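You operate a simulated robot arm through the tools that you are given. There is no shell and no other tool.

You run a simulated robot arm. Do the job below in one go: nothing can be reset, and whatever is moved stays where it is left.

## Task
Lift the soap bottle, wipe the sticky ring under it and put the bottle back.
Fine: meanwhile stand it elsewhere on the basin tiles; use the small sponge and return it. Set down upright: clear soap bottle, small sponge. What is to be rubbed or washed off counts as gone when no trace of it is left.

The check looks at the end state, three seconds after you hand in, the way a careful person would. Anything else that was tipped, shoved, dropped, spilled or broken makes it a failure.

## Robot
A 6-joint arm with a two-finger parallel gripper, fixed in place. Base frame: the origin is at the foot of the arm, x ahead of it, y to its left, z up; the work surface is at about z = 0.74. Readings come in m, degrees, newtons and seconds.
With the tool pointing down near the work surface it reaches from about 0.2 to 0.64 m from the base axis. Its first joint turns from -66.0 to 66.0 degrees. Payload 2.7 kg.
The tool frame sits at the grasp point between the pads (the TCP): z along the fingers, y along the line on which they close. The tips reach 0.023 m beyond it. Largest opening 0.094 m; finger width 0.038, thickness 0.01; the body of the gripper, 0.054 by 0.096 m, starts 0.039 m behind the TCP.
Orientation is told as [roll, pitch, yaw] about the base's x, y, z axes, in that order, counted from this pose: with the fingers straight down and closing along the base's y, the tool's x points along the base's -x, its y along +y and its z along -z.

## Interface
- The arm moves only by the tool nudge_tool. Its argument "rows" is a list of rows, each a list of 7 numbers: the shift along the base's x, y, z in m, then the turn, a rotation vector about the base's x, y, z in degrees, then the closure in counts, from 0 (fully open) to 255 (shut). In form: [[tx, ty, tz, ax, ay, az, gripper], ...]. A call has 1 to 20 rows; each row is the pose to reach, as a shift and turn from the pose commanded when the call began. Each row takes 0.2 s and may step no farther than 0.05 m and 8.6 degrees from the row before; otherwise, or with a gripper value out of range, the whole call is refused. Where a pose cannot be reached the arm comes as near as it can. A force on the tool above 40 N (or 10 N above the force at the start of the call, whichever is more), or a blocked arm, ends the call early, and 0.2 s more pass. Each finger travels about 0.045 m/s and halts on what it meets, pressing with about 21 N; the grip force reading is that of the motor and also rises with nothing between the fingers. The clock runs only during rows and for 0.2 s after the last one: add rows that repeat a pose to give the fingers time. It gives the time, the measured TCP pose, the force on the tool (base axes), the opening and the grip force at its end, in the units of the frame above (readings bear some noise), with the torque about the TCP (base axes, N m) and any sound that the robot's microphone picked up.
- Cameras (640 x 400 px; columns grow to the right, rows downward): "scene" is fixed at [0.0672, -0.4225, 1.4062]; the picture's right is [0.86, -0.52, 0.00], its down [-0.28, -0.46, -0.84] and it looks along [0.44, 0.72, -0.54] (base axes); focal length 337 px, centre (320, 200). "wrist" rides on the gripper at [0.086, 0.016, -0.075] in the tool frame; the picture's right is [-0.18, 0.98, 0.00], its down [-0.58, -0.11, -0.81] and it looks along [-0.79, -0.15, 0.59] (tool axes); focal length 243 px, centre (320, 200).
- get_image(camera): a new picture of that camera. It takes no simulated time.
- point_at(camera, pixels): for up to 12 pixels [column, row] of the newest picture of that camera ("zoom" is the newest enlarged one), the place [x, y, z] in the base frame of the surface seen there, good to about 0.002 m. It takes no simulated time.
- close_up(camera, box): a new picture of the part [left, top, right, bottom] of that camera's present view, enlarged. It takes no simulated time.
- close_job(): hands the job in; it is judged then, once.

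Open the gripper and draw the arm clear of the work before you hand the job in, unless the task says otherwise.

The tools are called after "Call:" by a JSON object that holds its "name" and its "arguments". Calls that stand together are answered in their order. nudge_tool: Moves the arm, as the interface text tells. Its arguments: {"type":"object","properties":{"rows":{"type":"array"}},"required":["rows"]} The other tools are called the same way: get_image (camera) takes a picture; point_at (camera, pixels) gives the place of the surface under pixels of a picture; close_up (camera, box) takes an enlarged picture of a part of a camera's view; close_job () hands the job in.

At the start:

```text
clock: 0.0
ee_pos: [0.3604, 0.2325, 1.0662]
ee_rot: [0.1, 0.0, 0.0]
ft_force: [0.3, 0.0, -1.0]
ft_torque: [-0.04, 0.03, -0.01]
finger_gap: 0.094
grip_force: 0.0
```

scene: 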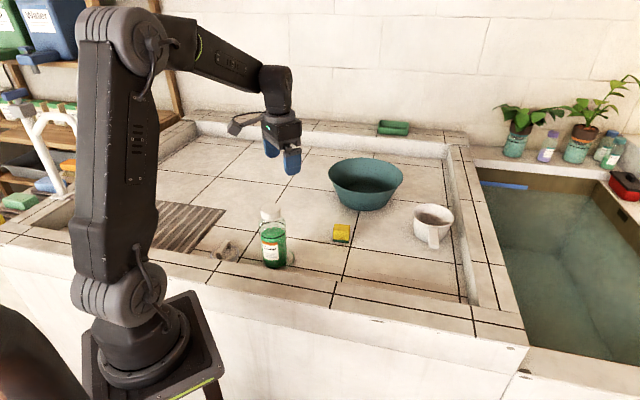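
wrist: 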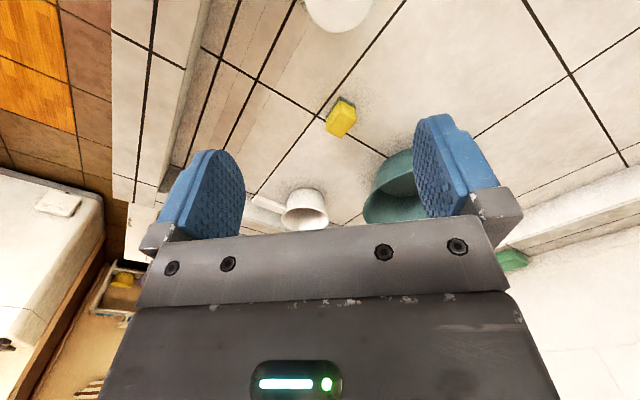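

The scene shows the soap bottle near (273,243), the yellow sponge near (342,232), a bowl at (366,183) and a mug at (433,222). I'll take enlarged views to look closer.

Call:
{"name": "close_up", "arguments": {"camera": "scene", "box": [200, 180, 380, 292]}}

Call:
{"name": "get_image", "arguments": {"camera": "wrist"}}

```text
3.56 times, centred on (290, 236) of scene
```

zoom: 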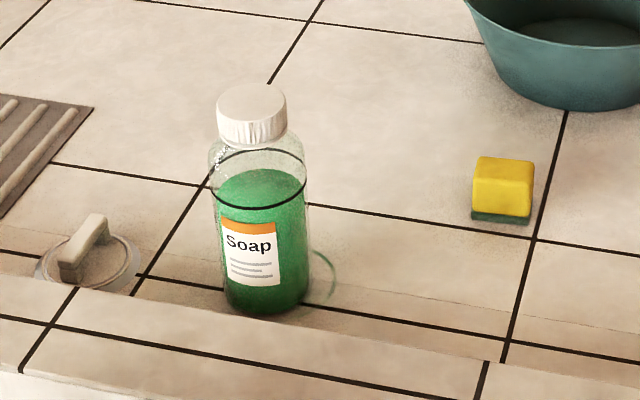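

```text
taken
```

wrist: 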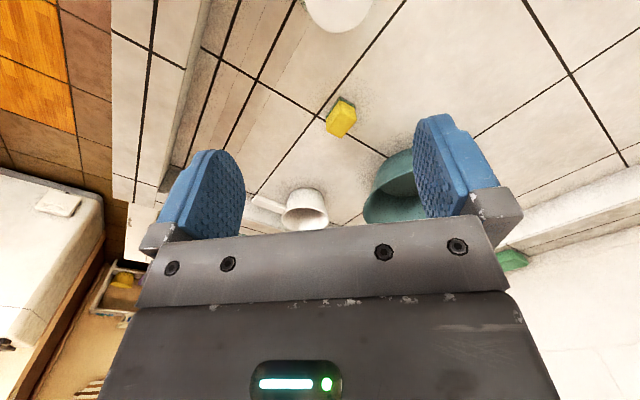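

The zoom shows the bottle with a ring patch sticking out to its right at (322,275), and a drain knob at left (85,245). I'll measure these points.

Call:
{"name": "point_at", "arguments": {"camera": "zoom", "pixels": [[252, 95], [252, 130], [262, 310], [226, 290], [308, 290], [332, 275], [320, 255], [325, 298], [500, 165], [500, 200], [85, 240], [85, 270]]}}

Call:
{"name": "point_at", "arguments": {"camera": "scene", "pixels": [[433, 225], [416, 225], [366, 185], [340, 200], [300, 220], [330, 270], [220, 280], [450, 300], [230, 240], [180, 240], [310, 190], [240, 190]]}}

```text
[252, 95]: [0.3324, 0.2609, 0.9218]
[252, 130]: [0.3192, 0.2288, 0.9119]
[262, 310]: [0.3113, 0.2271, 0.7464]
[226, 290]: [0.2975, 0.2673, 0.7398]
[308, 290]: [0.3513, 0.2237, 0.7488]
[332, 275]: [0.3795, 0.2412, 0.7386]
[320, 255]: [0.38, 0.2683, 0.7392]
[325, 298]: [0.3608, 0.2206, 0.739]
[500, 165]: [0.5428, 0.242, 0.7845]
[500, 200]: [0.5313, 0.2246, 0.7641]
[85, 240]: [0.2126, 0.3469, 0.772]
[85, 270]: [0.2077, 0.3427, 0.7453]
```

```text
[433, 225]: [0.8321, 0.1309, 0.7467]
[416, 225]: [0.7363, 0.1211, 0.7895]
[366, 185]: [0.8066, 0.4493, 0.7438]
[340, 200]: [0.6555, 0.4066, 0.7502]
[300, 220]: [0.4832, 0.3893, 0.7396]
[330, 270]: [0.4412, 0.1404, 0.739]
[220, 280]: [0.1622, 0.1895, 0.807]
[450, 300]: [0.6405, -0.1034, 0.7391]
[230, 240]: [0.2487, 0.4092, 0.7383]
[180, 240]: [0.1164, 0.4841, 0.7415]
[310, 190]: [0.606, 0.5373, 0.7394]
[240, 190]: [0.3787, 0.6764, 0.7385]
```

The bottle stands about 0.185 m tall with a cap near z 0.92. I'll measure the front rim, cap edges and sponge corners more finely.

Call:
{"name": "point_at", "arguments": {"camera": "scene", "pixels": [[250, 275], [300, 285], [333, 292], [340, 282], [280, 268], [300, 272], [160, 255], [200, 268], [300, 300], [400, 310], [470, 305], [330, 305]]}}

Call:
{"name": "close_up", "arguments": {"camera": "scene", "box": [240, 196, 304, 236]}}

```text
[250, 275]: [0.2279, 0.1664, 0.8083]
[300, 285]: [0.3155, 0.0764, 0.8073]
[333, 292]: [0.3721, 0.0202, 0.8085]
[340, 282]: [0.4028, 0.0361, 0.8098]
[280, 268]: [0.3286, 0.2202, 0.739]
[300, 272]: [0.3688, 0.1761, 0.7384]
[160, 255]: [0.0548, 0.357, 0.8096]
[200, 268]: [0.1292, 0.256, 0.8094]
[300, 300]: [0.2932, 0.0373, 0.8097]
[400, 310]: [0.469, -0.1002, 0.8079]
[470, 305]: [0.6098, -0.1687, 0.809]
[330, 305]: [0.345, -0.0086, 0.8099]
```

```text
10.00 times, centred on (272, 216) of scene
```

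zoom: 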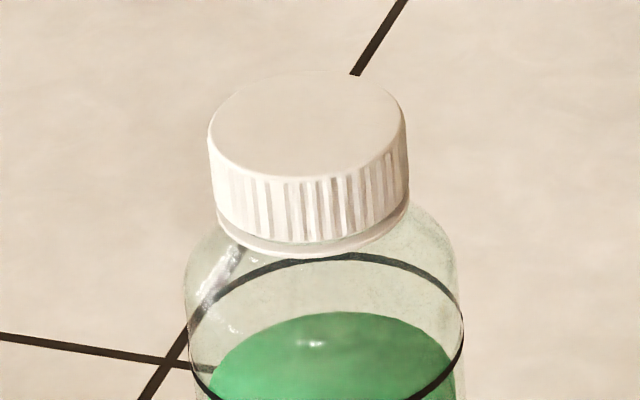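

The cap ellipse spans columns 208–408 in the zoom, with ribs from row 178 to 240. I'll measure the cap top, the rib rows and shoulder.

Call:
{"name": "point_at", "arguments": {"camera": "zoom", "pixels": [[214, 130], [400, 118], [300, 76], [300, 172], [307, 125], [300, 185], [300, 235], [300, 252], [215, 190], [405, 180], [200, 290], [450, 290]]}}

Call:
{"name": "close_up", "arguments": {"camera": "scene", "box": [318, 215, 366, 245]}}

```text
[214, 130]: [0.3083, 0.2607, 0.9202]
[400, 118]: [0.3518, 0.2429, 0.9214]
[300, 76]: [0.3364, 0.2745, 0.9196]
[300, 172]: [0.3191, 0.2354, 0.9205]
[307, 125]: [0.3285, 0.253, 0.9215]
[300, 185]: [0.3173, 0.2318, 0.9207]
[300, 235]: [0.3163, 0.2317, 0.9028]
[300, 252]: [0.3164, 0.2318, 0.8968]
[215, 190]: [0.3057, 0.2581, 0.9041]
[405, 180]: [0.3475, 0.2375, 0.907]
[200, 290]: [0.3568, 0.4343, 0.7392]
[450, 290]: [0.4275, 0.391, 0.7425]
```

```text
13.33 times, centred on (342, 230) of scene
```

zoom: 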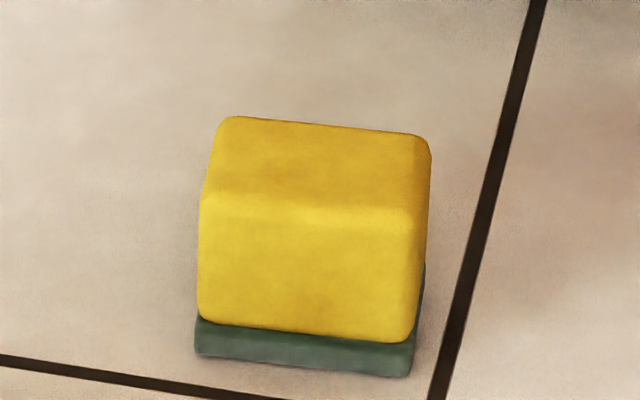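

The sponge has a yellow body with a green pad at the bottom; corners of the top at (225,120), (425,140), (205,205), (410,215). I'll measure those.

Call:
{"name": "point_at", "arguments": {"camera": "zoom", "pixels": [[232, 124], [420, 142], [212, 200], [405, 210], [315, 165], [205, 300], [405, 325], [205, 345], [402, 365], [300, 350], [415, 250], [305, 280]]}}

Call:
{"name": "point_at", "arguments": {"camera": "scene", "pixels": [[338, 278], [335, 279], [225, 259], [230, 262], [214, 226], [380, 254], [354, 235], [258, 233], [290, 187], [237, 262], [342, 280], [300, 274]]}}

Call:
{"name": "close_up", "arguments": {"camera": "wrist", "box": [200, 0, 440, 150]}}

```text
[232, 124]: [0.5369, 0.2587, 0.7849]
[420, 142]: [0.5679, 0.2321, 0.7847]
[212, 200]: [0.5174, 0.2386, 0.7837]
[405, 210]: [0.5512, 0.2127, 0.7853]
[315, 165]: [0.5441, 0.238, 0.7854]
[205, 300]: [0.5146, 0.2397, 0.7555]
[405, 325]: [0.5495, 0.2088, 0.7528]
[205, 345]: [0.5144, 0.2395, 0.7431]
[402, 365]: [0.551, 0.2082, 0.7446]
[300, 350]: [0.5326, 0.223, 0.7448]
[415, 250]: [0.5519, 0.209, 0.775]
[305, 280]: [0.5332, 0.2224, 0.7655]
```

```text
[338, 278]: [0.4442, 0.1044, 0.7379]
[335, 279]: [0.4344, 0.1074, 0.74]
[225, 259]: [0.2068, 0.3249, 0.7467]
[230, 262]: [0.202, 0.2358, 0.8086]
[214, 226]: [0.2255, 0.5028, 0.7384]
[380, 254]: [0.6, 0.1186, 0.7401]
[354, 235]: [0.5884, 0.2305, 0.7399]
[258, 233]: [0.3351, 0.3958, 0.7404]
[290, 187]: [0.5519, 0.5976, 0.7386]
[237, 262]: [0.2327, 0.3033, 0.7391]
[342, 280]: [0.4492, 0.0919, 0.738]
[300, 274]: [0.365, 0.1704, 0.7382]
```

```text
2.67 times, centred on (320, 75) of wrist
```

zoom: 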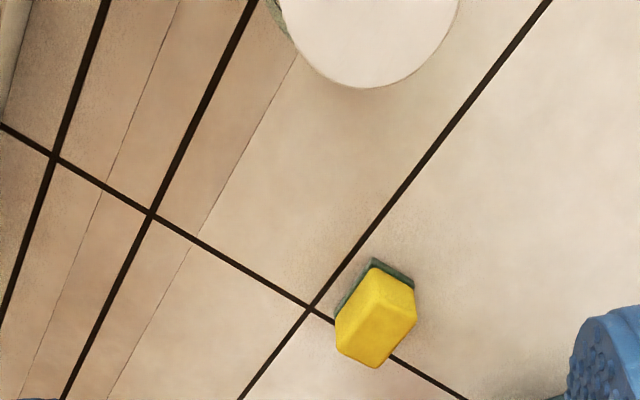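

Cap centre is about (0.329, 0.253), top z 0.921, diameter about 0.048; the gripper can straddle it from above. I move over it and part of the way down (TCP to about z 0.98), then check.

Call:
{"name": "nudge_tool", "arguments": {"rows": [[-0.016, 0.01, 0, 0, 0, 0, 0], [-0.0314, 0.0205, 0, 0, 0, 0, 0], [-0.0314, 0.0205, -0.03, 0, 0, 0, 0], [-0.0314, 0.0205, -0.06, 0, 0, 0, 0], [-0.0314, 0.0205, -0.08, 0, 0, 0, 0], [-0.0314, 0.0205, -0.08, 0, 0, 0, 0]]}}

Call:
{"name": "get_image", "arguments": {"camera": "scene"}}

Call:
{"name": "get_image", "arguments": {"camera": "wrist"}}

```text
clock: 1.4
ee_pos: [0.3299, 0.2526, 0.9867]
ee_rot: [-0.1, 0.0, 0.0]
ft_force: [-0.4, 0.0, -0.3]
ft_torque: [0.0, 0.02, 0.0]
finger_gap: 0.0937
grip_force: 0.1
```

```text
taken
```

scene: 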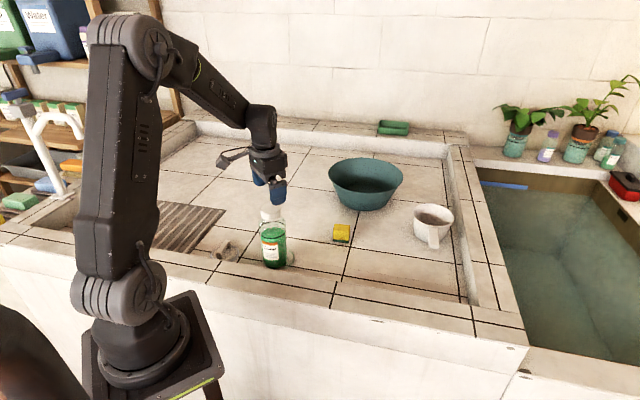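

```text
taken
```

wrist: 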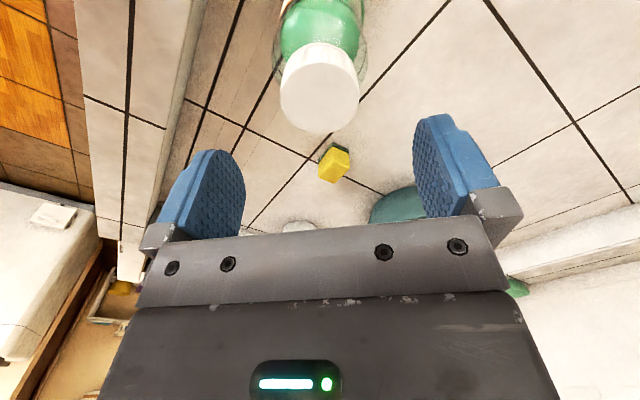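

The cap in the wrist view is centred at (320,87), between the finger tips at (200,190) and (455,165). I'll measure the cap in the wrist view to confirm centring.

Call:
{"name": "point_at", "arguments": {"camera": "wrist", "pixels": [[320, 90], [284, 90], [356, 90], [320, 48], [320, 128], [290, 110], [350, 110]]}}

Call:
{"name": "close_up", "arguments": {"camera": "wrist", "box": [240, 0, 400, 140]}}

```text
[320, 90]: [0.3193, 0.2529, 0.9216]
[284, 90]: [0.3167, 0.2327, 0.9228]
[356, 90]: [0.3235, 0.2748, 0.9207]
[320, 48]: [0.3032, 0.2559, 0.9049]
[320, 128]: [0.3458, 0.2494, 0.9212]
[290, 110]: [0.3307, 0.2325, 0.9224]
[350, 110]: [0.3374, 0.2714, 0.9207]
```

```text
2.86 times, centred on (320, 70) of wrist
```

zoom: 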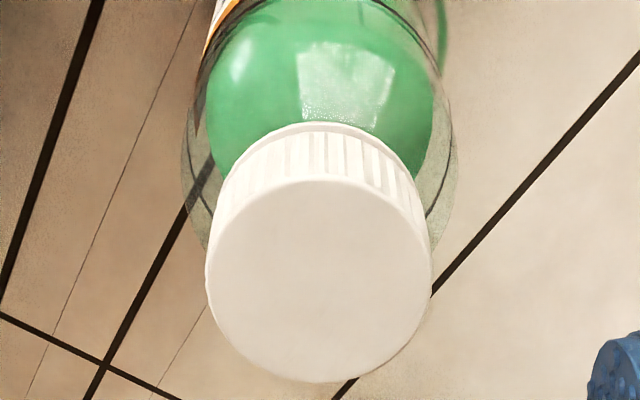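

The cap centre reads about (0.328, 0.2535), matching the TCP. I descend to z about 0.915 so the tips sit around the cap, then close the fingers.

Call:
{"name": "nudge_tool", "arguments": {"rows": [[-0.001, 0.001, -0.02, 0, 0, 0, 0], [-0.0015, 0.001, -0.04, 0, 0, 0, 0], [-0.0015, 0.001, -0.06, 0, 0, 0, 0], [-0.0015, 0.001, -0.0715, 0, 0, 0, 0], [-0.0015, 0.001, -0.0715, 0, 0, 0, 0], [-0.0015, 0.001, -0.0715, 0, 0, 0, 255], [-0.0015, 0.001, -0.0715, 0, 0, 0, 255], [-0.0015, 0.001, -0.0715, 0, 0, 0, 255], [-0.0015, 0.001, -0.0715, 0, 0, 0, 255], [-0.0015, 0.001, -0.0715, 0, 0, 0, 255], [-0.0015, 0.001, -0.0715, 0, 0, 0, 255]]}}

Call:
{"name": "get_image", "arguments": {"camera": "wrist"}}

Call:
{"name": "close_up", "arguments": {"camera": "scene", "box": [200, 150, 360, 285]}}

```text
clock: 3.8
ee_pos: [0.3264, 0.2542, 0.9163]
ee_rot: [0.0, 0.1, 0.0]
ft_force: [0.2, -1.8, -0.1]
ft_torque: [-0.11, 0.0, -0.01]
finger_gap: 0.0478
grip_force: 20.8
```

```text
taken
```

wrist: 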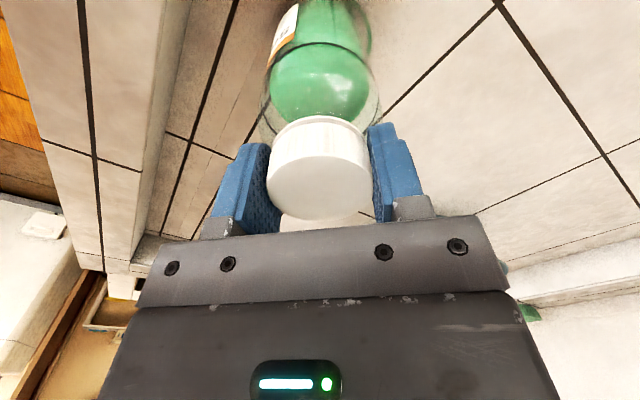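

```text
2.96 times, centred on (280, 218) of scene
```

zoom: 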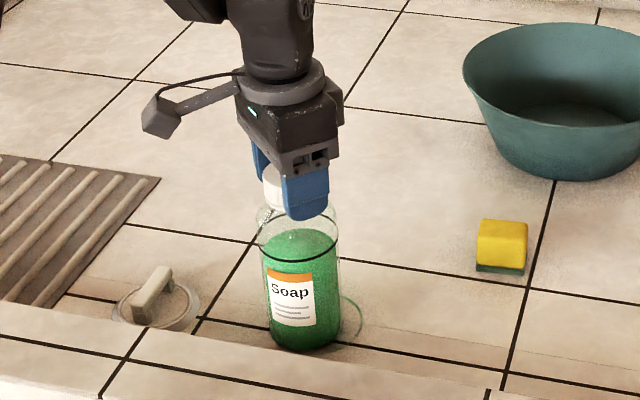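

The cap is held (gap 0.0478 m, 20.8 N). I lift slowly by 0.06 m and look at the bottle and the ring underneath.

Call:
{"name": "nudge_tool", "arguments": {"rows": [[0, 0, 0.004, 0, 0, 0, 255], [0, 0, 0.008, 0, 0, 0, 255], [0, 0, 0.015, 0, 0, 0, 255], [0, 0, 0.025, 0, 0, 0, 255], [0, 0, 0.04, 0, 0, 0, 255], [0, 0, 0.055, 0, 0, 0, 255], [0, 0, 0.07, 0, 0, 0, 255], [0, 0, 0.08, 0, 0, 0, 255], [0, 0, 0.08, 0, 0, 0, 255]]}}

Call:
{"name": "close_up", "arguments": {"camera": "scene", "box": [200, 150, 360, 285]}}

Call:
{"name": "get_image", "arguments": {"camera": "wrist"}}

```text
clock: 5.8
ee_pos: [0.3259, 0.2547, 0.9958]
ee_rot: [0.0, 0.0, 0.0]
ft_force: [-0.5, 0.0, -3.4]
ft_torque: [0.0, 0.01, 0.02]
finger_gap: 0.0481
grip_force: 21.2
```

```text
2.96 times, centred on (280, 218) of scene
```

zoom: 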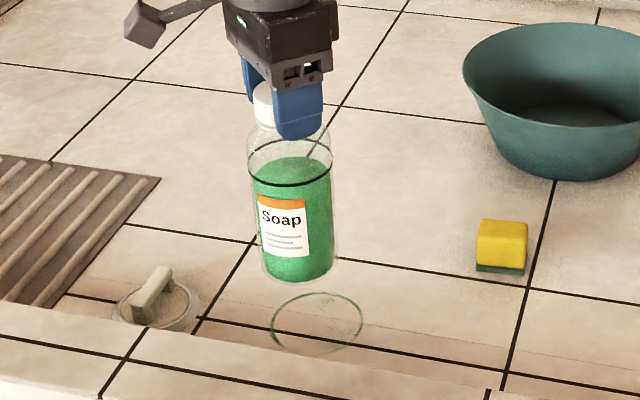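

```text
taken
```

wrist: 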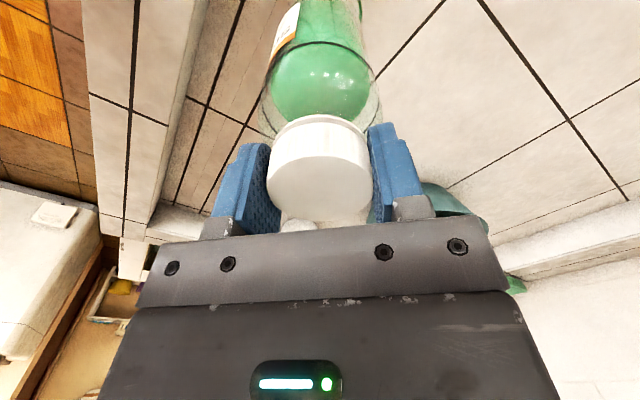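

The bottle is lifted cleanly and the green ring shows at (318,322) in the zoom, columns 272–363. I measure the ring and check that the tile at about scene (300,205) is free for setting the bottle down.

Call:
{"name": "point_at", "arguments": {"camera": "zoom", "pixels": [[272, 322], [363, 318], [320, 291], [318, 353], [285, 300], [355, 300], [350, 340], [285, 345], [318, 322]]}}

Call:
{"name": "nudge_tool", "arguments": {"rows": [[0.0, 0.0, 0.01, 0, 0, 0, 255], [0.006, 0.01, 0.01, 0, 0, 0, 255], [0.016, 0.026, 0.01, 0, 0, 0, 255], [0.027, 0.043, 0.01, 0, 0, 0, 255], [0.038, 0.061, 0.01, 0, 0, 0, 255], [0.049, 0.079, 0.01, 0, 0, 0, 255], [0.06, 0.097, 0.01, 0, 0, 0, 255], [0.071, 0.115, 0.01, 0, 0, 0, 255], [0.082, 0.133, 0.01, 0, 0, 0, 255], [0.092, 0.149, 0.01, 0, 0, 0, 255], [0.099, 0.16, 0.01, 0, 0, 0, 255], [0.1025, 0.166, 0.01, 0, 0, 0, 255], [0.1025, 0.166, 0.01, 0, 0, 0, 255], [0.1025, 0.166, 0.01, 0, 0, 0, 255]]}}

Call:
{"name": "get_image", "arguments": {"camera": "scene"}}

```text
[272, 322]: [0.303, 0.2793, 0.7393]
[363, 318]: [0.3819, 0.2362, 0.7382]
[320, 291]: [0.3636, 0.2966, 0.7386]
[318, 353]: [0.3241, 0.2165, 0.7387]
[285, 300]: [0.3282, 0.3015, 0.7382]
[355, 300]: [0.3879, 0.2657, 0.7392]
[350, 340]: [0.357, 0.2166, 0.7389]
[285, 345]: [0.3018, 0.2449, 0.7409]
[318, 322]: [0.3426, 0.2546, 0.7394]
```

```text
clock: 8.8
ee_pos: [0.4298, 0.4193, 1.0047]
ee_rot: [0.0, 0.0, 0.0]
ft_force: [-0.4, 0.7, -3.9]
ft_torque: [0.0, -0.02, 0.03]
finger_gap: 0.0483
grip_force: 20.9
```

```text
taken
```

scene: 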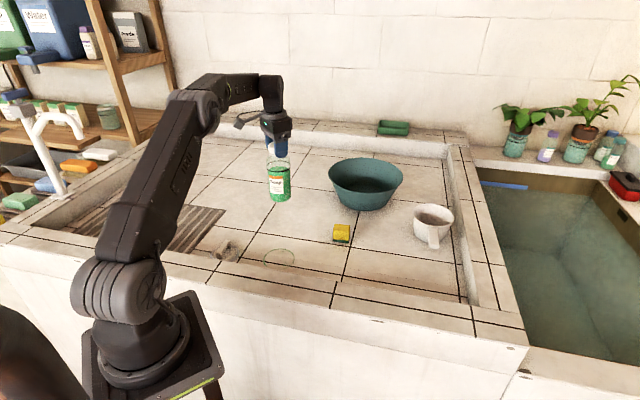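

The bottle hangs steady above the free tile near (279,185) in the scene view. I lower it 0.09 m to floor level, slowly at the end, keeping the grip until I've read the force.

Call:
{"name": "nudge_tool", "arguments": {"rows": [[0, 0, -0.02, 0, 0, 0, 255], [0, 0, -0.04, 0, 0, 0, 255], [0, 0, -0.06, 0, 0, 0, 255], [0, 0, -0.075, 0, 0, 0, 255], [0, 0, -0.082, 0, 0, 0, 255], [0, 0, -0.086, 0, 0, 0, 255], [0, 0, -0.088, 0, 0, 0, 255], [0, 0, -0.0895, 0, 0, 0, 255], [0, 0, -0.0895, 0, 0, 0, 255]]}}

Call:
{"name": "close_up", "arguments": {"camera": "scene", "box": [220, 110, 360, 220]}}

```text
clock: 10.8
ee_pos: [0.4306, 0.4194, 0.9163]
ee_rot: [0.0, 0.0, 0.0]
ft_force: [-0.8, -0.8, -3.3]
ft_torque: [0.01, -0.01, 0.0]
finger_gap: 0.0479
grip_force: 21.2
```

```text
3.64 times, centred on (290, 165) of scene
```

zoom: 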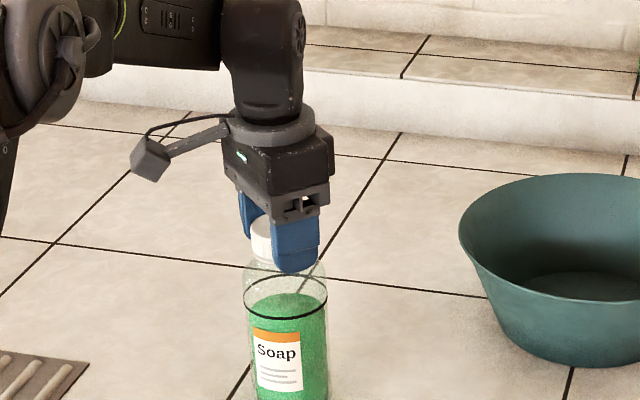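

The tool still carries about 3.3 N, so the bottle is a hair above the floor. I lower 1 mm at a time.

Call:
{"name": "nudge_tool", "arguments": {"rows": [[0, 0, -0.0005, 0, 0, 0, 255], [0, 0, -0.001, 0, 0, 0, 255], [0, 0, -0.001, 0, 0, 0, 255]]}}

```text
clock: 11.6
ee_pos: [0.429, 0.4197, 0.9153]
ee_rot: [0.1, 0.0, -0.1]
ft_force: [-0.4, -0.5, -1.0]
ft_torque: [0.06, -0.07, -0.01]
finger_gap: 0.0481
grip_force: 20.9
```

The load has dropped to 1 N, so the bottle rests on the tiles. I go 0.5 mm further and open the fingers, staying in place.

Call:
{"name": "nudge_tool", "arguments": {"rows": [[0, 0, -0.0005, 0, 0, 0, 255], [0, 0, -0.0005, 0, 0, 0, 150], [0, 0, -0.0005, 0, 0, 0, 100], [0, 0, -0.0005, 0, 0, 0, 50], [0, 0, -0.0005, 0, 0, 0, 0], [0, 0, -0.0005, 0, 0, 0, 0], [0, 0, -0.0005, 0, 0, 0, 0]]}}

Call:
{"name": "get_image", "arguments": {"camera": "wrist"}}

```text
clock: 13.2
ee_pos: [0.4297, 0.4183, 0.9157]
ee_rot: [0.0, 0.0, 0.1]
ft_force: [-0.2, -0.7, -0.4]
ft_torque: [-0.02, 0.04, 0.01]
finger_gap: 0.0941
grip_force: 0.0
```

```text
taken
```

wrist: 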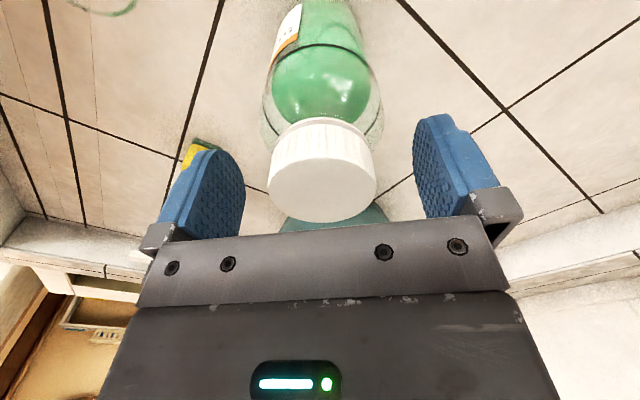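

The fingers are clear of the cap on both sides and the bottle stands upright. I rise straight up 0.11 m, then travel toward the sponge at (0.543, 0.236) while turning the gripper −41° to line up with it.

Call:
{"name": "nudge_tool", "arguments": {"rows": [[0, 0, 0.03, 0, 0, 0, 0], [0, 0, 0.07, 0, 0, 0, 0], [0, 0, 0.11, 0, 0, 0, 0], [0.02, -0.033, 0.11, 0, 0, -8, 0], [0.04, -0.066, 0.11, 0, 0, -16, 0], [0.06, -0.099, 0.11, 0, 0, -24, 0], [0.08, -0.132, 0.11, 0, 0, -32, 0], [0.1, -0.164, 0.11, 0, 0, -40, 0], [0.113, -0.184, 0.11, 0, 0, -41, 0], [0.113, -0.184, 0.08, 0, 0, -41, 0], [0.113, -0.184, 0.04, 0, 0, -41, 0], [0.113, -0.184, 0.0, 0, 0, -41, 0], [0.113, -0.184, -0.03, 0, 0, -41, 0], [0.113, -0.184, -0.03, 0, 0, -41, 0]]}}

Call:
{"name": "get_image", "arguments": {"camera": "wrist"}}

Call:
{"name": "get_image", "arguments": {"camera": "scene"}}

```text
clock: 16.2
ee_pos: [0.5417, 0.2362, 0.8842]
ee_rot: [0.1, 0.0, -41.0]
ft_force: [-0.3, 0.7, 0.0]
ft_torque: [0.0, -0.01, 0.01]
finger_gap: 0.094
grip_force: 0.1
```

```text
taken
```

wrist: 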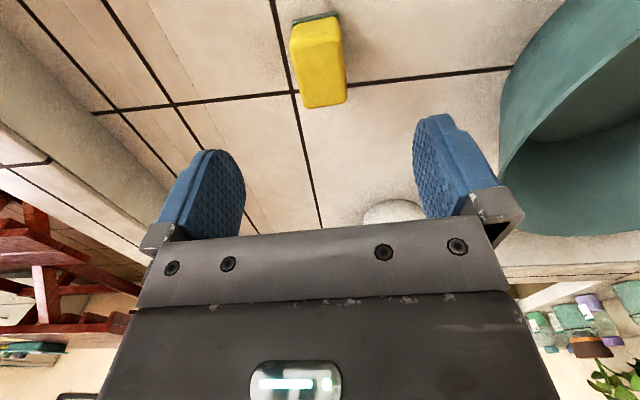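

```text
taken
```

scene: 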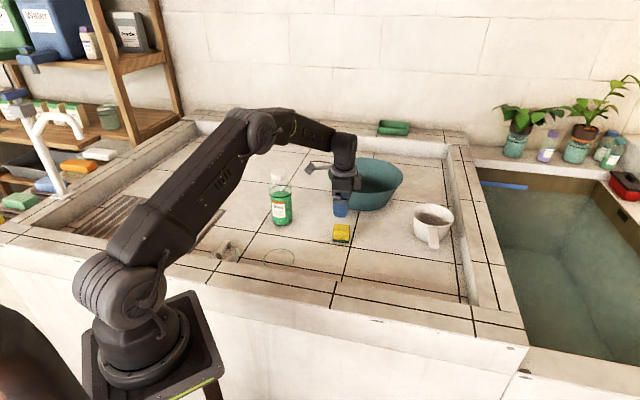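

The sponge sits at (320,62) in the wrist view, in line with the gripper axes. I'll measure the sponge top and the bowl rim for clearance.

Call:
{"name": "point_at", "arguments": {"camera": "wrist", "pixels": [[323, 70], [297, 50], [340, 45], [305, 102], [345, 98], [343, 60], [300, 30], [505, 100], [500, 150], [560, 30], [510, 190]]}}

Call:
{"name": "point_at", "arguments": {"camera": "scene", "pixels": [[331, 175], [345, 190], [366, 196], [385, 190], [350, 205], [415, 215], [281, 185], [281, 178], [273, 180], [289, 180]]}}

Call:
{"name": "close_up", "arguments": {"camera": "wrist", "box": [260, 0, 380, 120]}}

```text
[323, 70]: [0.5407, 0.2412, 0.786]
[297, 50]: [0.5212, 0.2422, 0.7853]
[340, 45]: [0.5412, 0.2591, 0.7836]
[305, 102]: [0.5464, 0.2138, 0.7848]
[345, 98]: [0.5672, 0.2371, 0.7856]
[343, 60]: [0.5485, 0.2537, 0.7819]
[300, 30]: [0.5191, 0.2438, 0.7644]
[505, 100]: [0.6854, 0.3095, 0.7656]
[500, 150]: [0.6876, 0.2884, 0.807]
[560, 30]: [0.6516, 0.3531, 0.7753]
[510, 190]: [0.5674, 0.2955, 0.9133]
```

```text
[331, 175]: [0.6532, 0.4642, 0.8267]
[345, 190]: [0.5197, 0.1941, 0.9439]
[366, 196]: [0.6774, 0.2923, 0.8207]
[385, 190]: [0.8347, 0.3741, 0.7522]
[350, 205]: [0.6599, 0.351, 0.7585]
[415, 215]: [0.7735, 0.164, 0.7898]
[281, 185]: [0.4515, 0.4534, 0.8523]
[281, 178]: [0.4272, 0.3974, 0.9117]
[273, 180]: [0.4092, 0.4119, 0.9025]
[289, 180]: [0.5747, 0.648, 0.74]
```

```text
3.33 times, centred on (320, 60) of wrist
```

zoom: 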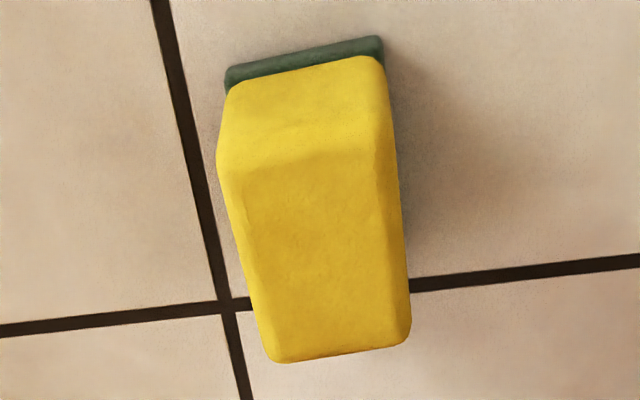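

The sponge centre reads about (0.5435, 0.2365) with its short side in line with the closing direction; the bowl rim is over 0.08 m away. I descend to TCP z 0.772 and close moderately.

Call:
{"name": "nudge_tool", "arguments": {"rows": [[0.0005, 0.0005, -0.03, 0, 0, 0, 0], [0.0005, 0.0005, -0.06, 0, 0, 0, 0], [0.0005, 0.0005, -0.09, 0, 0, 0, 0], [0.0005, 0.0005, -0.105, 0, 0, 0, 0], [0.0005, 0.0005, -0.1117, 0, 0, 0, 0], [0.0005, 0.0005, -0.1117, 0, 0, 0, 0], [0.0005, 0.0005, -0.1117, 0, 0, 0, 100], [0.0005, 0.0005, -0.1117, 0, 0, 0, 150], [0.0005, 0.0005, -0.1117, 0, 0, 0, 200], [0.0005, 0.0005, -0.1117, 0, 0, 0, 200], [0.0005, 0.0005, -0.1117, 0, 0, 0, 200], [0.0005, 0.0005, -0.1117, 0, 0, 0, 200]]}}

Call:
{"name": "get_image", "arguments": {"camera": "wrist"}}

Call:
{"name": "close_up", "arguments": {"camera": "scene", "box": [280, 160, 400, 260]}}

```text
clock: 18.8
ee_pos: [0.544, 0.2369, 0.7731]
ee_rot: [-0.1, 0.0, -41.0]
ft_force: [0.4, 0.3, -0.3]
ft_torque: [-0.01, 0.0, 0.03]
finger_gap: 0.0352
grip_force: 20.9
```

```text
taken
```

wrist: 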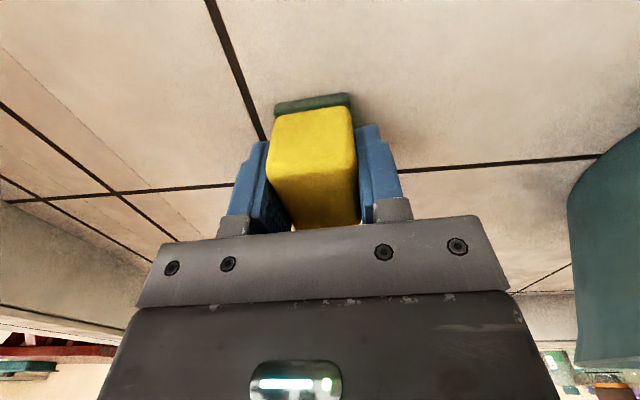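

```text
4.00 times, centred on (340, 210) of scene
```

zoom: 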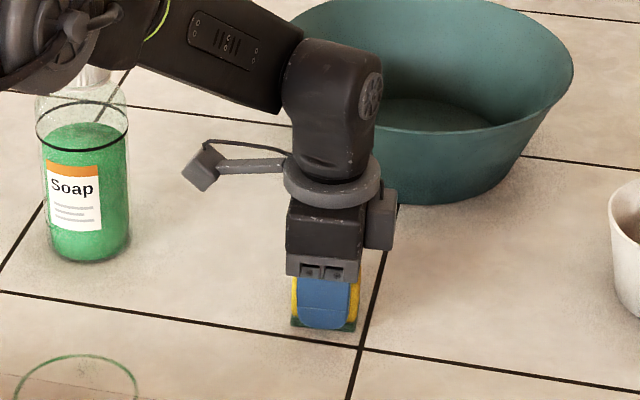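

The sponge is held (gap 0.035 m). I lift it 0.05 m and carry it over the ring centre at (0.343, 0.257), keeping its orientation.

Call:
{"name": "nudge_tool", "arguments": {"rows": [[0, 0, 0.01, 0, 0, 0, 200], [0, 0, 0.03, 0, 0, 0, 200], [0, 0, 0.05, 0, 0, 0, 200], [-0.02, 0.002, 0.05, 0, 0, 0, 200], [-0.05, 0.005, 0.05, 0, 0, 0, 200], [-0.08, 0.008, 0.05, 0, 0, 0, 200], [-0.11, 0.011, 0.05, 0, 0, 0, 200], [-0.14, 0.014, 0.05, 0, 0, 0, 200], [-0.17, 0.017, 0.05, 0, 0, 0, 200], [-0.19, 0.0195, 0.05, 0, 0, 0, 200], [-0.2005, 0.0205, 0.05, 0, 0, 0, 200], [-0.2005, 0.0205, 0.05, 0, 0, 0, 200]]}}

Call:
{"name": "get_image", "arguments": {"camera": "wrist"}}

Call:
{"name": "close_up", "arguments": {"camera": "scene", "box": [210, 170, 370, 290]}}

```text
clock: 21.4
ee_pos: [0.3426, 0.2564, 0.8234]
ee_rot: [0.0, 0.1, -41.0]
ft_force: [-0.5, -0.1, -0.1]
ft_torque: [0.01, -0.02, 0.01]
finger_gap: 0.035
grip_force: 20.6
```

```text
taken
```

wrist: 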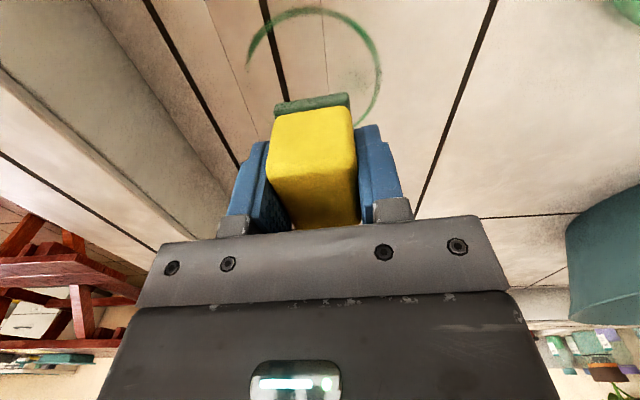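

```text
3.33 times, centred on (290, 230) of scene
```

zoom: 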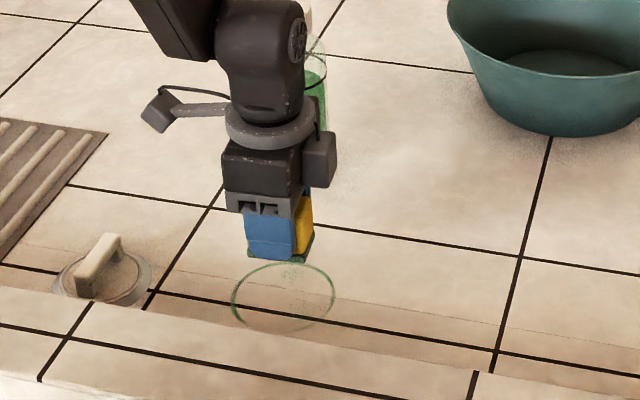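

The ring is visible in the wrist view from column 248 to 381, with a faint smear inside at (358,88). I measure its extent from this view too.

Call:
{"name": "point_at", "arguments": {"camera": "wrist", "pixels": [[249, 55], [258, 32], [285, 14], [310, 8], [340, 14], [365, 36], [379, 60], [380, 80], [375, 105], [358, 88], [366, 120], [248, 66]]}}

Call:
{"name": "close_up", "arguments": {"camera": "wrist", "box": [220, 0, 400, 130]}}

```text
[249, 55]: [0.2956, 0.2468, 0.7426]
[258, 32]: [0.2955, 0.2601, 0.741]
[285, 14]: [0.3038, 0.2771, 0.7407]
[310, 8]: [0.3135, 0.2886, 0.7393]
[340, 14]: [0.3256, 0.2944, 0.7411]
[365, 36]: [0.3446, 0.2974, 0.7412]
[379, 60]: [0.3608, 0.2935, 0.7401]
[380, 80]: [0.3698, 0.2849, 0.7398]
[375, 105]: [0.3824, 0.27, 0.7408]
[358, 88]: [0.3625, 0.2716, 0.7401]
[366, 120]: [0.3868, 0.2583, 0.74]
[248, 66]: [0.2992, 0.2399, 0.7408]
```

```text
3.08 times, centred on (310, 65) of wrist
```

zoom: 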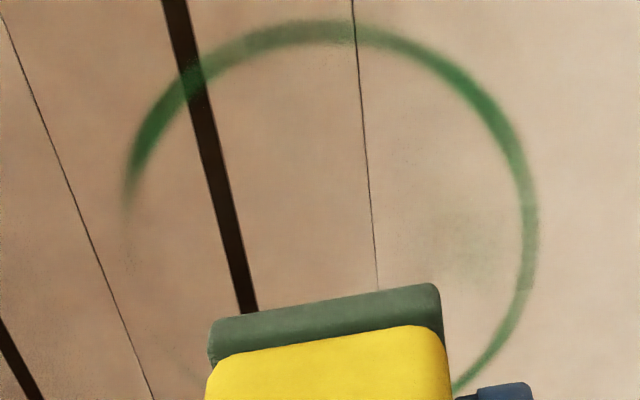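

The ring is centred about (0.342, 0.256) with outer radius about 0.045. I lower the sponge to the floor gradually and read the force.

Call:
{"name": "nudge_tool", "arguments": {"rows": [[0, 0, -0.02, 0, 0, 0, 200], [0, 0, -0.04, 0, 0, 0, 200], [0, 0, -0.047, 0, 0, 0, 200], [0, 0, -0.049, 0, 0, 0, 200], [0, 0, -0.05, 0, 0, 0, 200], [0, 0, -0.05, 0, 0, 0, 200]]}}

```text
clock: 22.8
ee_pos: [0.3429, 0.2573, 0.7739]
ee_rot: [0.1, -0.1, -41.0]
ft_force: [0.1, -0.2, -1.4]
ft_torque: [0.0, -0.01, 0.01]
finger_gap: 0.0355
grip_force: 21.1
```

There's no pressing force yet. I lower another 2 mm in small steps to find contact.

Call:
{"name": "nudge_tool", "arguments": {"rows": [[0, 0, -0.0005, 0, 0, 0, 200], [0, 0, -0.001, 0, 0, 0, 200], [0, 0, -0.001, 0, 0, 0, 200]]}}

Call:
{"name": "nudge_tool", "arguments": {"rows": [[0, 0, -0.0005, 0, 0, 0, 200], [0, 0, -0.001, 0, 0, 0, 200], [0, 0, -0.001, 0, 0, 0, 200]]}}

```text
clock: 23.6
ee_pos: [0.3437, 0.2571, 0.7721]
ee_rot: [0.0, -0.2, -41.0]
ft_force: [0.1, 0.1, 0.3]
ft_torque: [-0.02, 0.01, 0.01]
finger_gap: 0.035
grip_force: 21.4
```

```text
clock: 24.4
ee_pos: [0.3418, 0.2577, 0.7719]
ee_rot: [0.1, -0.1, -41.0]
ft_force: [-3.6, -7.4, 24.0]
ft_torque: [-0.14, 0.13, -0.02]
finger_gap: 0.0354
grip_force: 21.0
```

Contact is firm now (24 N at 1 mm of press), so I ease to about 0.5 mm and wipe one full circle along the ring at radius 0.041 m.

Call:
{"name": "nudge_tool", "arguments": {"rows": [[0, 0, 0.0005, 0, 0, 0, 200], [0.02, 0, 0.0005, 0, 0, 0, 200], [0.041, 0, 0.0005, 0, 0, 0, 200], [0.0379, 0.0157, 0.0005, 0, 0, 0, 200], [0.029, 0.029, 0.0005, 0, 0, 0, 200], [0.0157, 0.0379, 0.0005, 0, 0, 0, 200], [0, 0.041, 0.0005, 0, 0, 0, 200], [-0.0157, 0.0379, 0.0005, 0, 0, 0, 200], [-0.029, 0.029, 0.0005, 0, 0, 0, 200], [-0.0379, 0.0157, 0.0005, 0, 0, 0, 200], [-0.041, 0, 0.0005, 0, 0, 0, 200], [-0.0379, -0.0157, 0.0005, 0, 0, 0, 200], [-0.029, -0.029, 0.0005, 0, 0, 0, 200], [-0.0157, -0.0379, 0.0005, 0, 0, 0, 200], [0, -0.041, 0.0005, 0, 0, 0, 200], [0.0157, -0.0379, 0.0005, 0, 0, 0, 200], [0.029, -0.029, 0.0005, 0, 0, 0, 200], [0.0379, -0.0157, 0.0005, 0, 0, 0, 200], [0.041, 0, 0.0005, 0, 0, 0, 200], [0.0379, 0.0157, 0.0005, 0, 0, 0, 200]]}}

Call:
{"name": "get_image", "arguments": {"camera": "wrist"}}

Call:
{"name": "close_up", "arguments": {"camera": "scene", "box": [210, 170, 370, 290]}}

```text
clock: 27.9
ee_pos: [0.3613, 0.2193, 0.7713]
ee_rot: [-0.7, 0.2, -41.0]
ft_force: [-8.0, -3.5, 14.6]
ft_torque: [-0.05, -0.06, -0.12]
finger_gap: 0.0354
grip_force: 21.1
stopped in row 17: the force on the tool passed its limit at 56 N (the readings are from after the stop); the commanded pose is now the measured one
```

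```text
taken
```

wrist: 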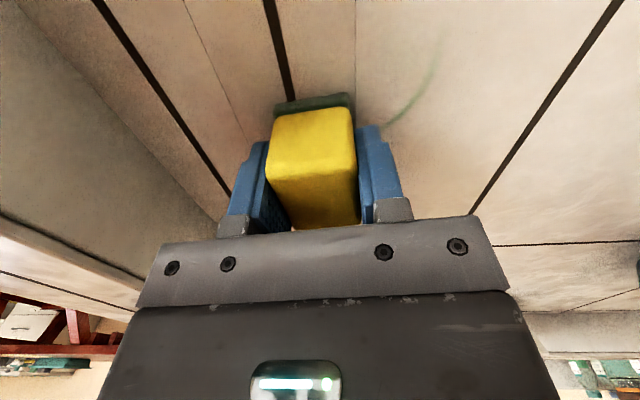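

```text
3.33 times, centred on (290, 230) of scene
```

zoom: 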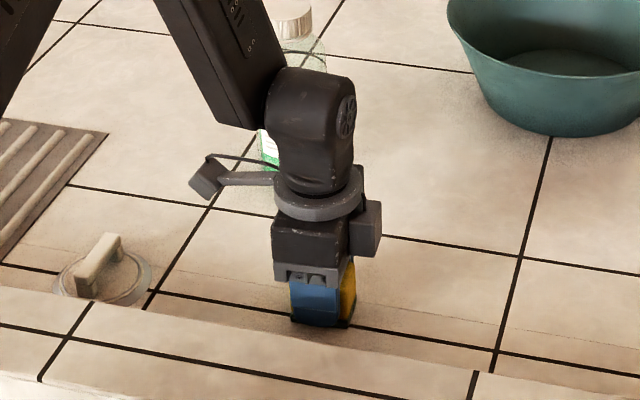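

The wipe removed most of the ring (a faint arc remains at about (415,95) in the wrist view), but force peaked at 56 N and stopped the call. I lift the sponge 0.03 m straight up and check state.

Call:
{"name": "nudge_tool", "arguments": {"rows": [[0, 0, 0.002, 0, 0, 0, 200], [0, 0, 0.015, 0, 0, 0, 200], [0, 0, 0.03, 0, 0, 0, 200], [0, 0, 0.03, 0, 0, 0, 200]]}}

Call:
{"name": "get_image", "arguments": {"camera": "wrist"}}

Call:
{"name": "close_up", "arguments": {"camera": "scene", "box": [230, 200, 340, 280]}}

```text
clock: 28.9
ee_pos: [0.3615, 0.2188, 0.8009]
ee_rot: [-0.6, 0.1, -41.0]
ft_force: [-0.4, -0.2, -0.2]
ft_torque: [-0.03, -0.01, 0.0]
finger_gap: 0.0355
grip_force: 20.8
```

```text
taken
```

wrist: 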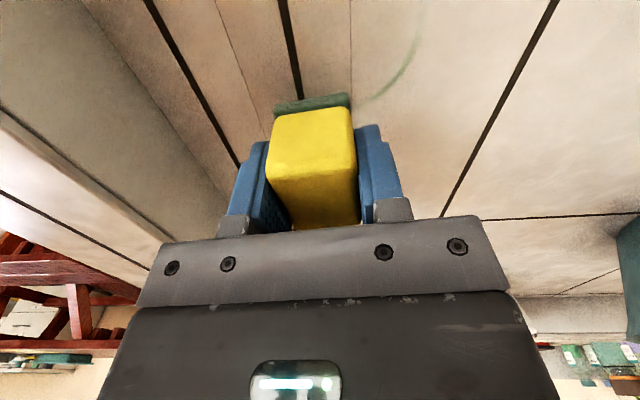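

```text
5.00 times, centred on (285, 240) of scene
```

zoom: 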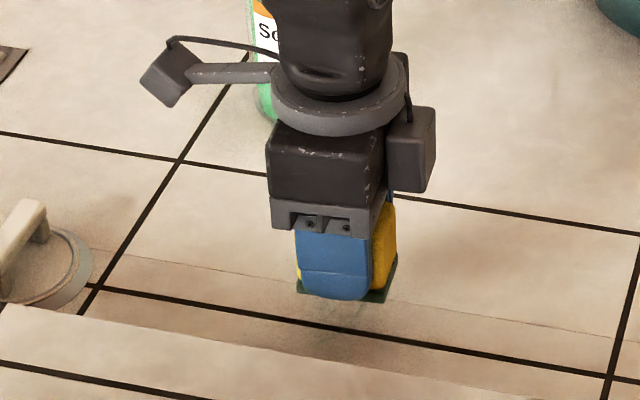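

The sponge is still seated in the grip, and the tool is tilted −0.6° from the stop. I undo that tilt, raise a bit and move aside to view the floor under it.

Call:
{"name": "nudge_tool", "arguments": {"rows": [[0, 0, 0.01, 0.4, -0.45, 0, 200], [0.03, -0.015, 0.02, 0.4, -0.45, 0, 200], [0.06, -0.03, 0.03, 0.4, -0.45, 0, 200], [0.09, -0.05, 0.04, 0.4, -0.45, 0, 200], [0.11, -0.06, 0.05, 0.4, -0.45, 0, 200], [0.11, -0.06, 0.05, 0.4, -0.45, 0, 200]]}}

Call:
{"name": "close_up", "arguments": {"camera": "scene", "box": [230, 220, 330, 285]}}

Call:
{"name": "get_image", "arguments": {"camera": "scene"}}

Call:
{"name": "get_image", "arguments": {"camera": "wrist"}}

```text
clock: 30.3
ee_pos: [0.4734, 0.1604, 0.8515]
ee_rot: [-0.1, 0.1, -41.1]
ft_force: [0.0, 0.0, -0.3]
ft_torque: [0.01, 0.0, 0.01]
finger_gap: 0.0356
grip_force: 20.7
```

```text
6.15 times, centred on (280, 252) of scene
```

zoom: 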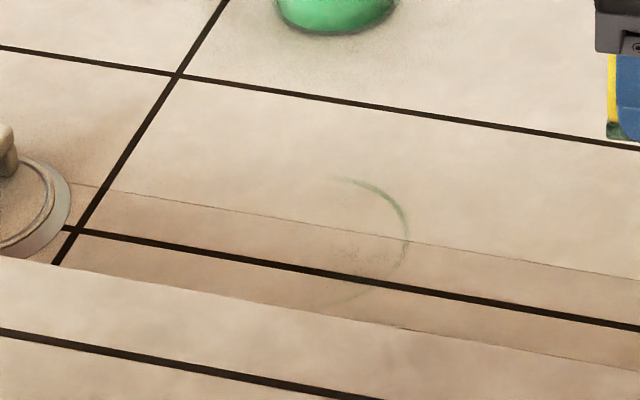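

```text
taken
```

scene: 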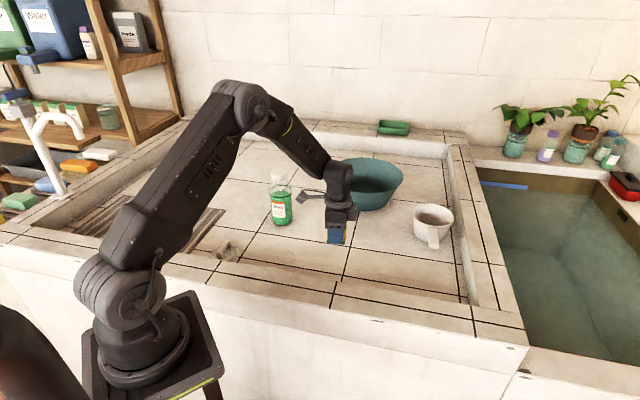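

```text
taken
```

wrist: 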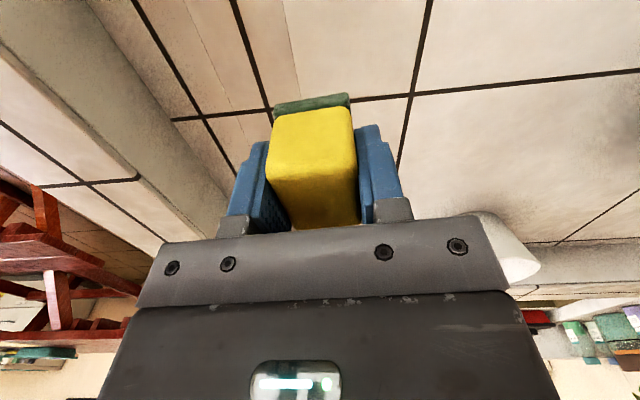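

The left and upper parts of the ring are gone; a faint arc remains from (340,178) to (405,250) in the zoom, plus a smear at (350,250) and a bit at (355,295). I measure these.

Call:
{"name": "point_at", "arguments": {"camera": "zoom", "pixels": [[340, 180], [375, 192], [400, 212], [407, 235], [402, 258], [385, 280], [355, 297], [350, 250], [375, 245], [330, 225], [300, 290], [320, 300]]}}

```text
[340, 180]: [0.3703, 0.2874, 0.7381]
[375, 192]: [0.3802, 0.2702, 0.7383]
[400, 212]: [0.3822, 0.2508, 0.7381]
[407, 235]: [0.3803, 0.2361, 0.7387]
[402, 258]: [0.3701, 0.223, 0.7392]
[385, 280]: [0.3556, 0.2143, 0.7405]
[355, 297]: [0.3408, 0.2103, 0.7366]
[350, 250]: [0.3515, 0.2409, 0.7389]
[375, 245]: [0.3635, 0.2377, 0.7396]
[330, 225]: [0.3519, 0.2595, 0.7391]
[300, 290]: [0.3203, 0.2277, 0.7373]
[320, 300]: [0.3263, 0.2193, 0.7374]
```

I bring the sponge back above the remaining arc at about (0.378, 0.262) and lower it to just above the contact height.

Call:
{"name": "nudge_tool", "arguments": {"rows": [[-0.02, 0.022, 0, 0, 0, 0, 200], [-0.045, 0.05, -0.01, 0, 0, 0, 200], [-0.07, 0.078, -0.02, 0, 0, 0, 200], [-0.09, 0.098, -0.03, 0, 0, 0, 200], [-0.094, 0.102, -0.05, 0, 0, 0, 200], [-0.094, 0.102, -0.07, 0, 0, 0, 200], [-0.094, 0.102, -0.078, 0, 0, 0, 200], [-0.094, 0.102, -0.0785, 0, 0, 0, 200], [-0.094, 0.102, -0.0785, 0, 0, 0, 200]]}}

Call:
{"name": "nudge_tool", "arguments": {"rows": [[0, 0, -0.0005, 0, 0, 0, 200], [0, 0, -0.001, 0, 0, 0, 200], [0, 0, -0.001, 0, 0, 0, 200]]}}

```text
clock: 32.3
ee_pos: [0.3781, 0.2625, 0.7707]
ee_rot: [0.1, 0.1, -41.2]
ft_force: [0.3, -0.4, 1.3]
ft_torque: [0.0, -0.05, 0.03]
finger_gap: 0.0358
grip_force: 21.2
```

```text
clock: 33.1
ee_pos: [0.3783, 0.2637, 0.7717]
ee_rot: [0.1, 0.1, -41.2]
ft_force: [-1.0, 1.6, 6.1]
ft_torque: [-0.03, 0.01, -0.04]
finger_gap: 0.0356
grip_force: 20.7
```

Contact at 6 N here. I press 0.3 mm more and stroke back and forth along the remaining arc on the right side.

Call:
{"name": "nudge_tool", "arguments": {"rows": [[0, 0, -0.0003, 0, 0, 0, 200], [-0.006, 0.012, -0.0003, 0, 0, 0, 200], [-0.013, 0.024, -0.0003, 0, 0, 0, 200], [-0.006, 0.014, -0.0003, 0, 0, 0, 200], [0, 0.002, -0.0003, 0, 0, 0, 200], [0.004, -0.01, -0.0003, 0, 0, 0, 200], [0.004, -0.022, -0.0003, 0, 0, 0, 200], [0, -0.034, -0.0003, 0, 0, 0, 200], [-0.006, -0.042, -0.0003, 0, 0, 0, 200], [0, -0.034, -0.0003, 0, 0, 0, 200], [0.004, -0.022, -0.0003, 0, 0, 0, 200], [0.004, -0.01, -0.0003, 0, 0, 0, 200], [0, 0.002, -0.0003, 0, 0, 0, 200], [-0.006, 0.014, -0.0003, 0, 0, 0, 200], [-0.012, 0.024, -0.0003, 0, 0, 0, 200], [-0.006, 0.014, -0.0003, 0, 0, 0, 200], [0, 0, -0.0003, 0, 0, 0, 200]]}}

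Call:
{"name": "get_image", "arguments": {"camera": "wrist"}}

Call:
{"name": "close_up", "arguments": {"camera": "scene", "box": [230, 220, 330, 285]}}

```text
clock: 36.7
ee_pos: [0.3778, 0.2626, 0.7712]
ee_rot: [0.1, 0.2, -41.1]
ft_force: [-0.3, 0.7, -0.4]
ft_torque: [-0.01, -0.03, -0.02]
finger_gap: 0.0354
grip_force: 21.2
```

```text
taken
```

wrist: 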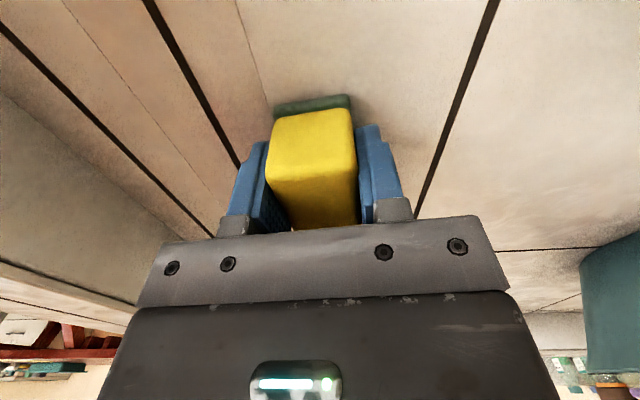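

```text
6.15 times, centred on (280, 252) of scene
```

zoom: 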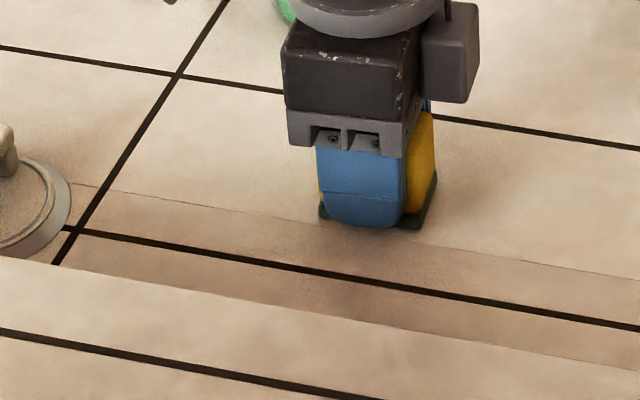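

The arc seems largely gone, and the force reading is back to about zero, so the sponge may have slid up slightly in the grip. I lift and move aside to inspect the floor.

Call:
{"name": "nudge_tool", "arguments": {"rows": [[0, 0, 0.015, 0, 0, 0, 200], [0.02, -0.02, 0.03, 0, 0, 0, 200], [0.045, -0.045, 0.045, 0, 0, 0, 200], [0.07, -0.07, 0.06, 0, 0, 0, 200], [0.094, -0.102, 0.08, 0, 0, 0, 200], [0.094, -0.102, 0.08, 0, 0, 0, 200]]}}

Call:
{"name": "close_up", "arguments": {"camera": "scene", "box": [240, 230, 320, 282]}}

Call:
{"name": "close_up", "arguments": {"camera": "scene", "box": [310, 200, 370, 250]}}

```text
clock: 38.1
ee_pos: [0.4724, 0.1595, 0.8518]
ee_rot: [0.0, 0.1, -41.1]
ft_force: [0.8, 0.2, 0.7]
ft_torque: [-0.04, -0.02, 0.03]
finger_gap: 0.0353
grip_force: 20.6
```

```text
7.69 times, centred on (280, 256) of scene
```

zoom: 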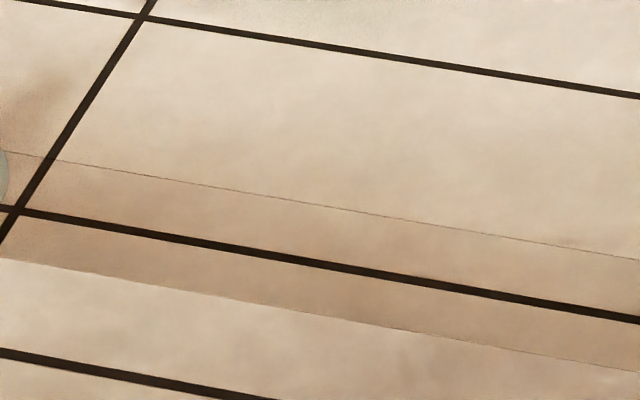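

```text
8.00 times, centred on (340, 225) of scene
```

zoom: 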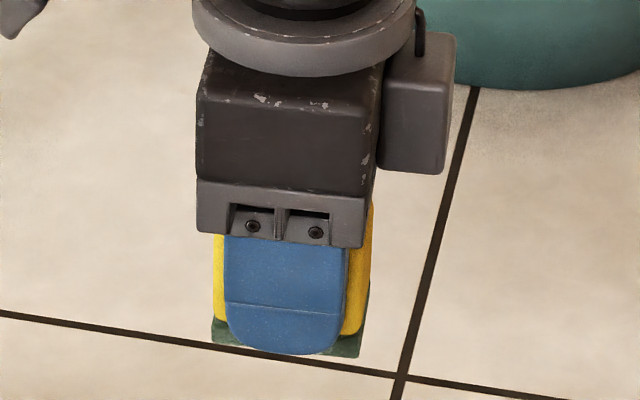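

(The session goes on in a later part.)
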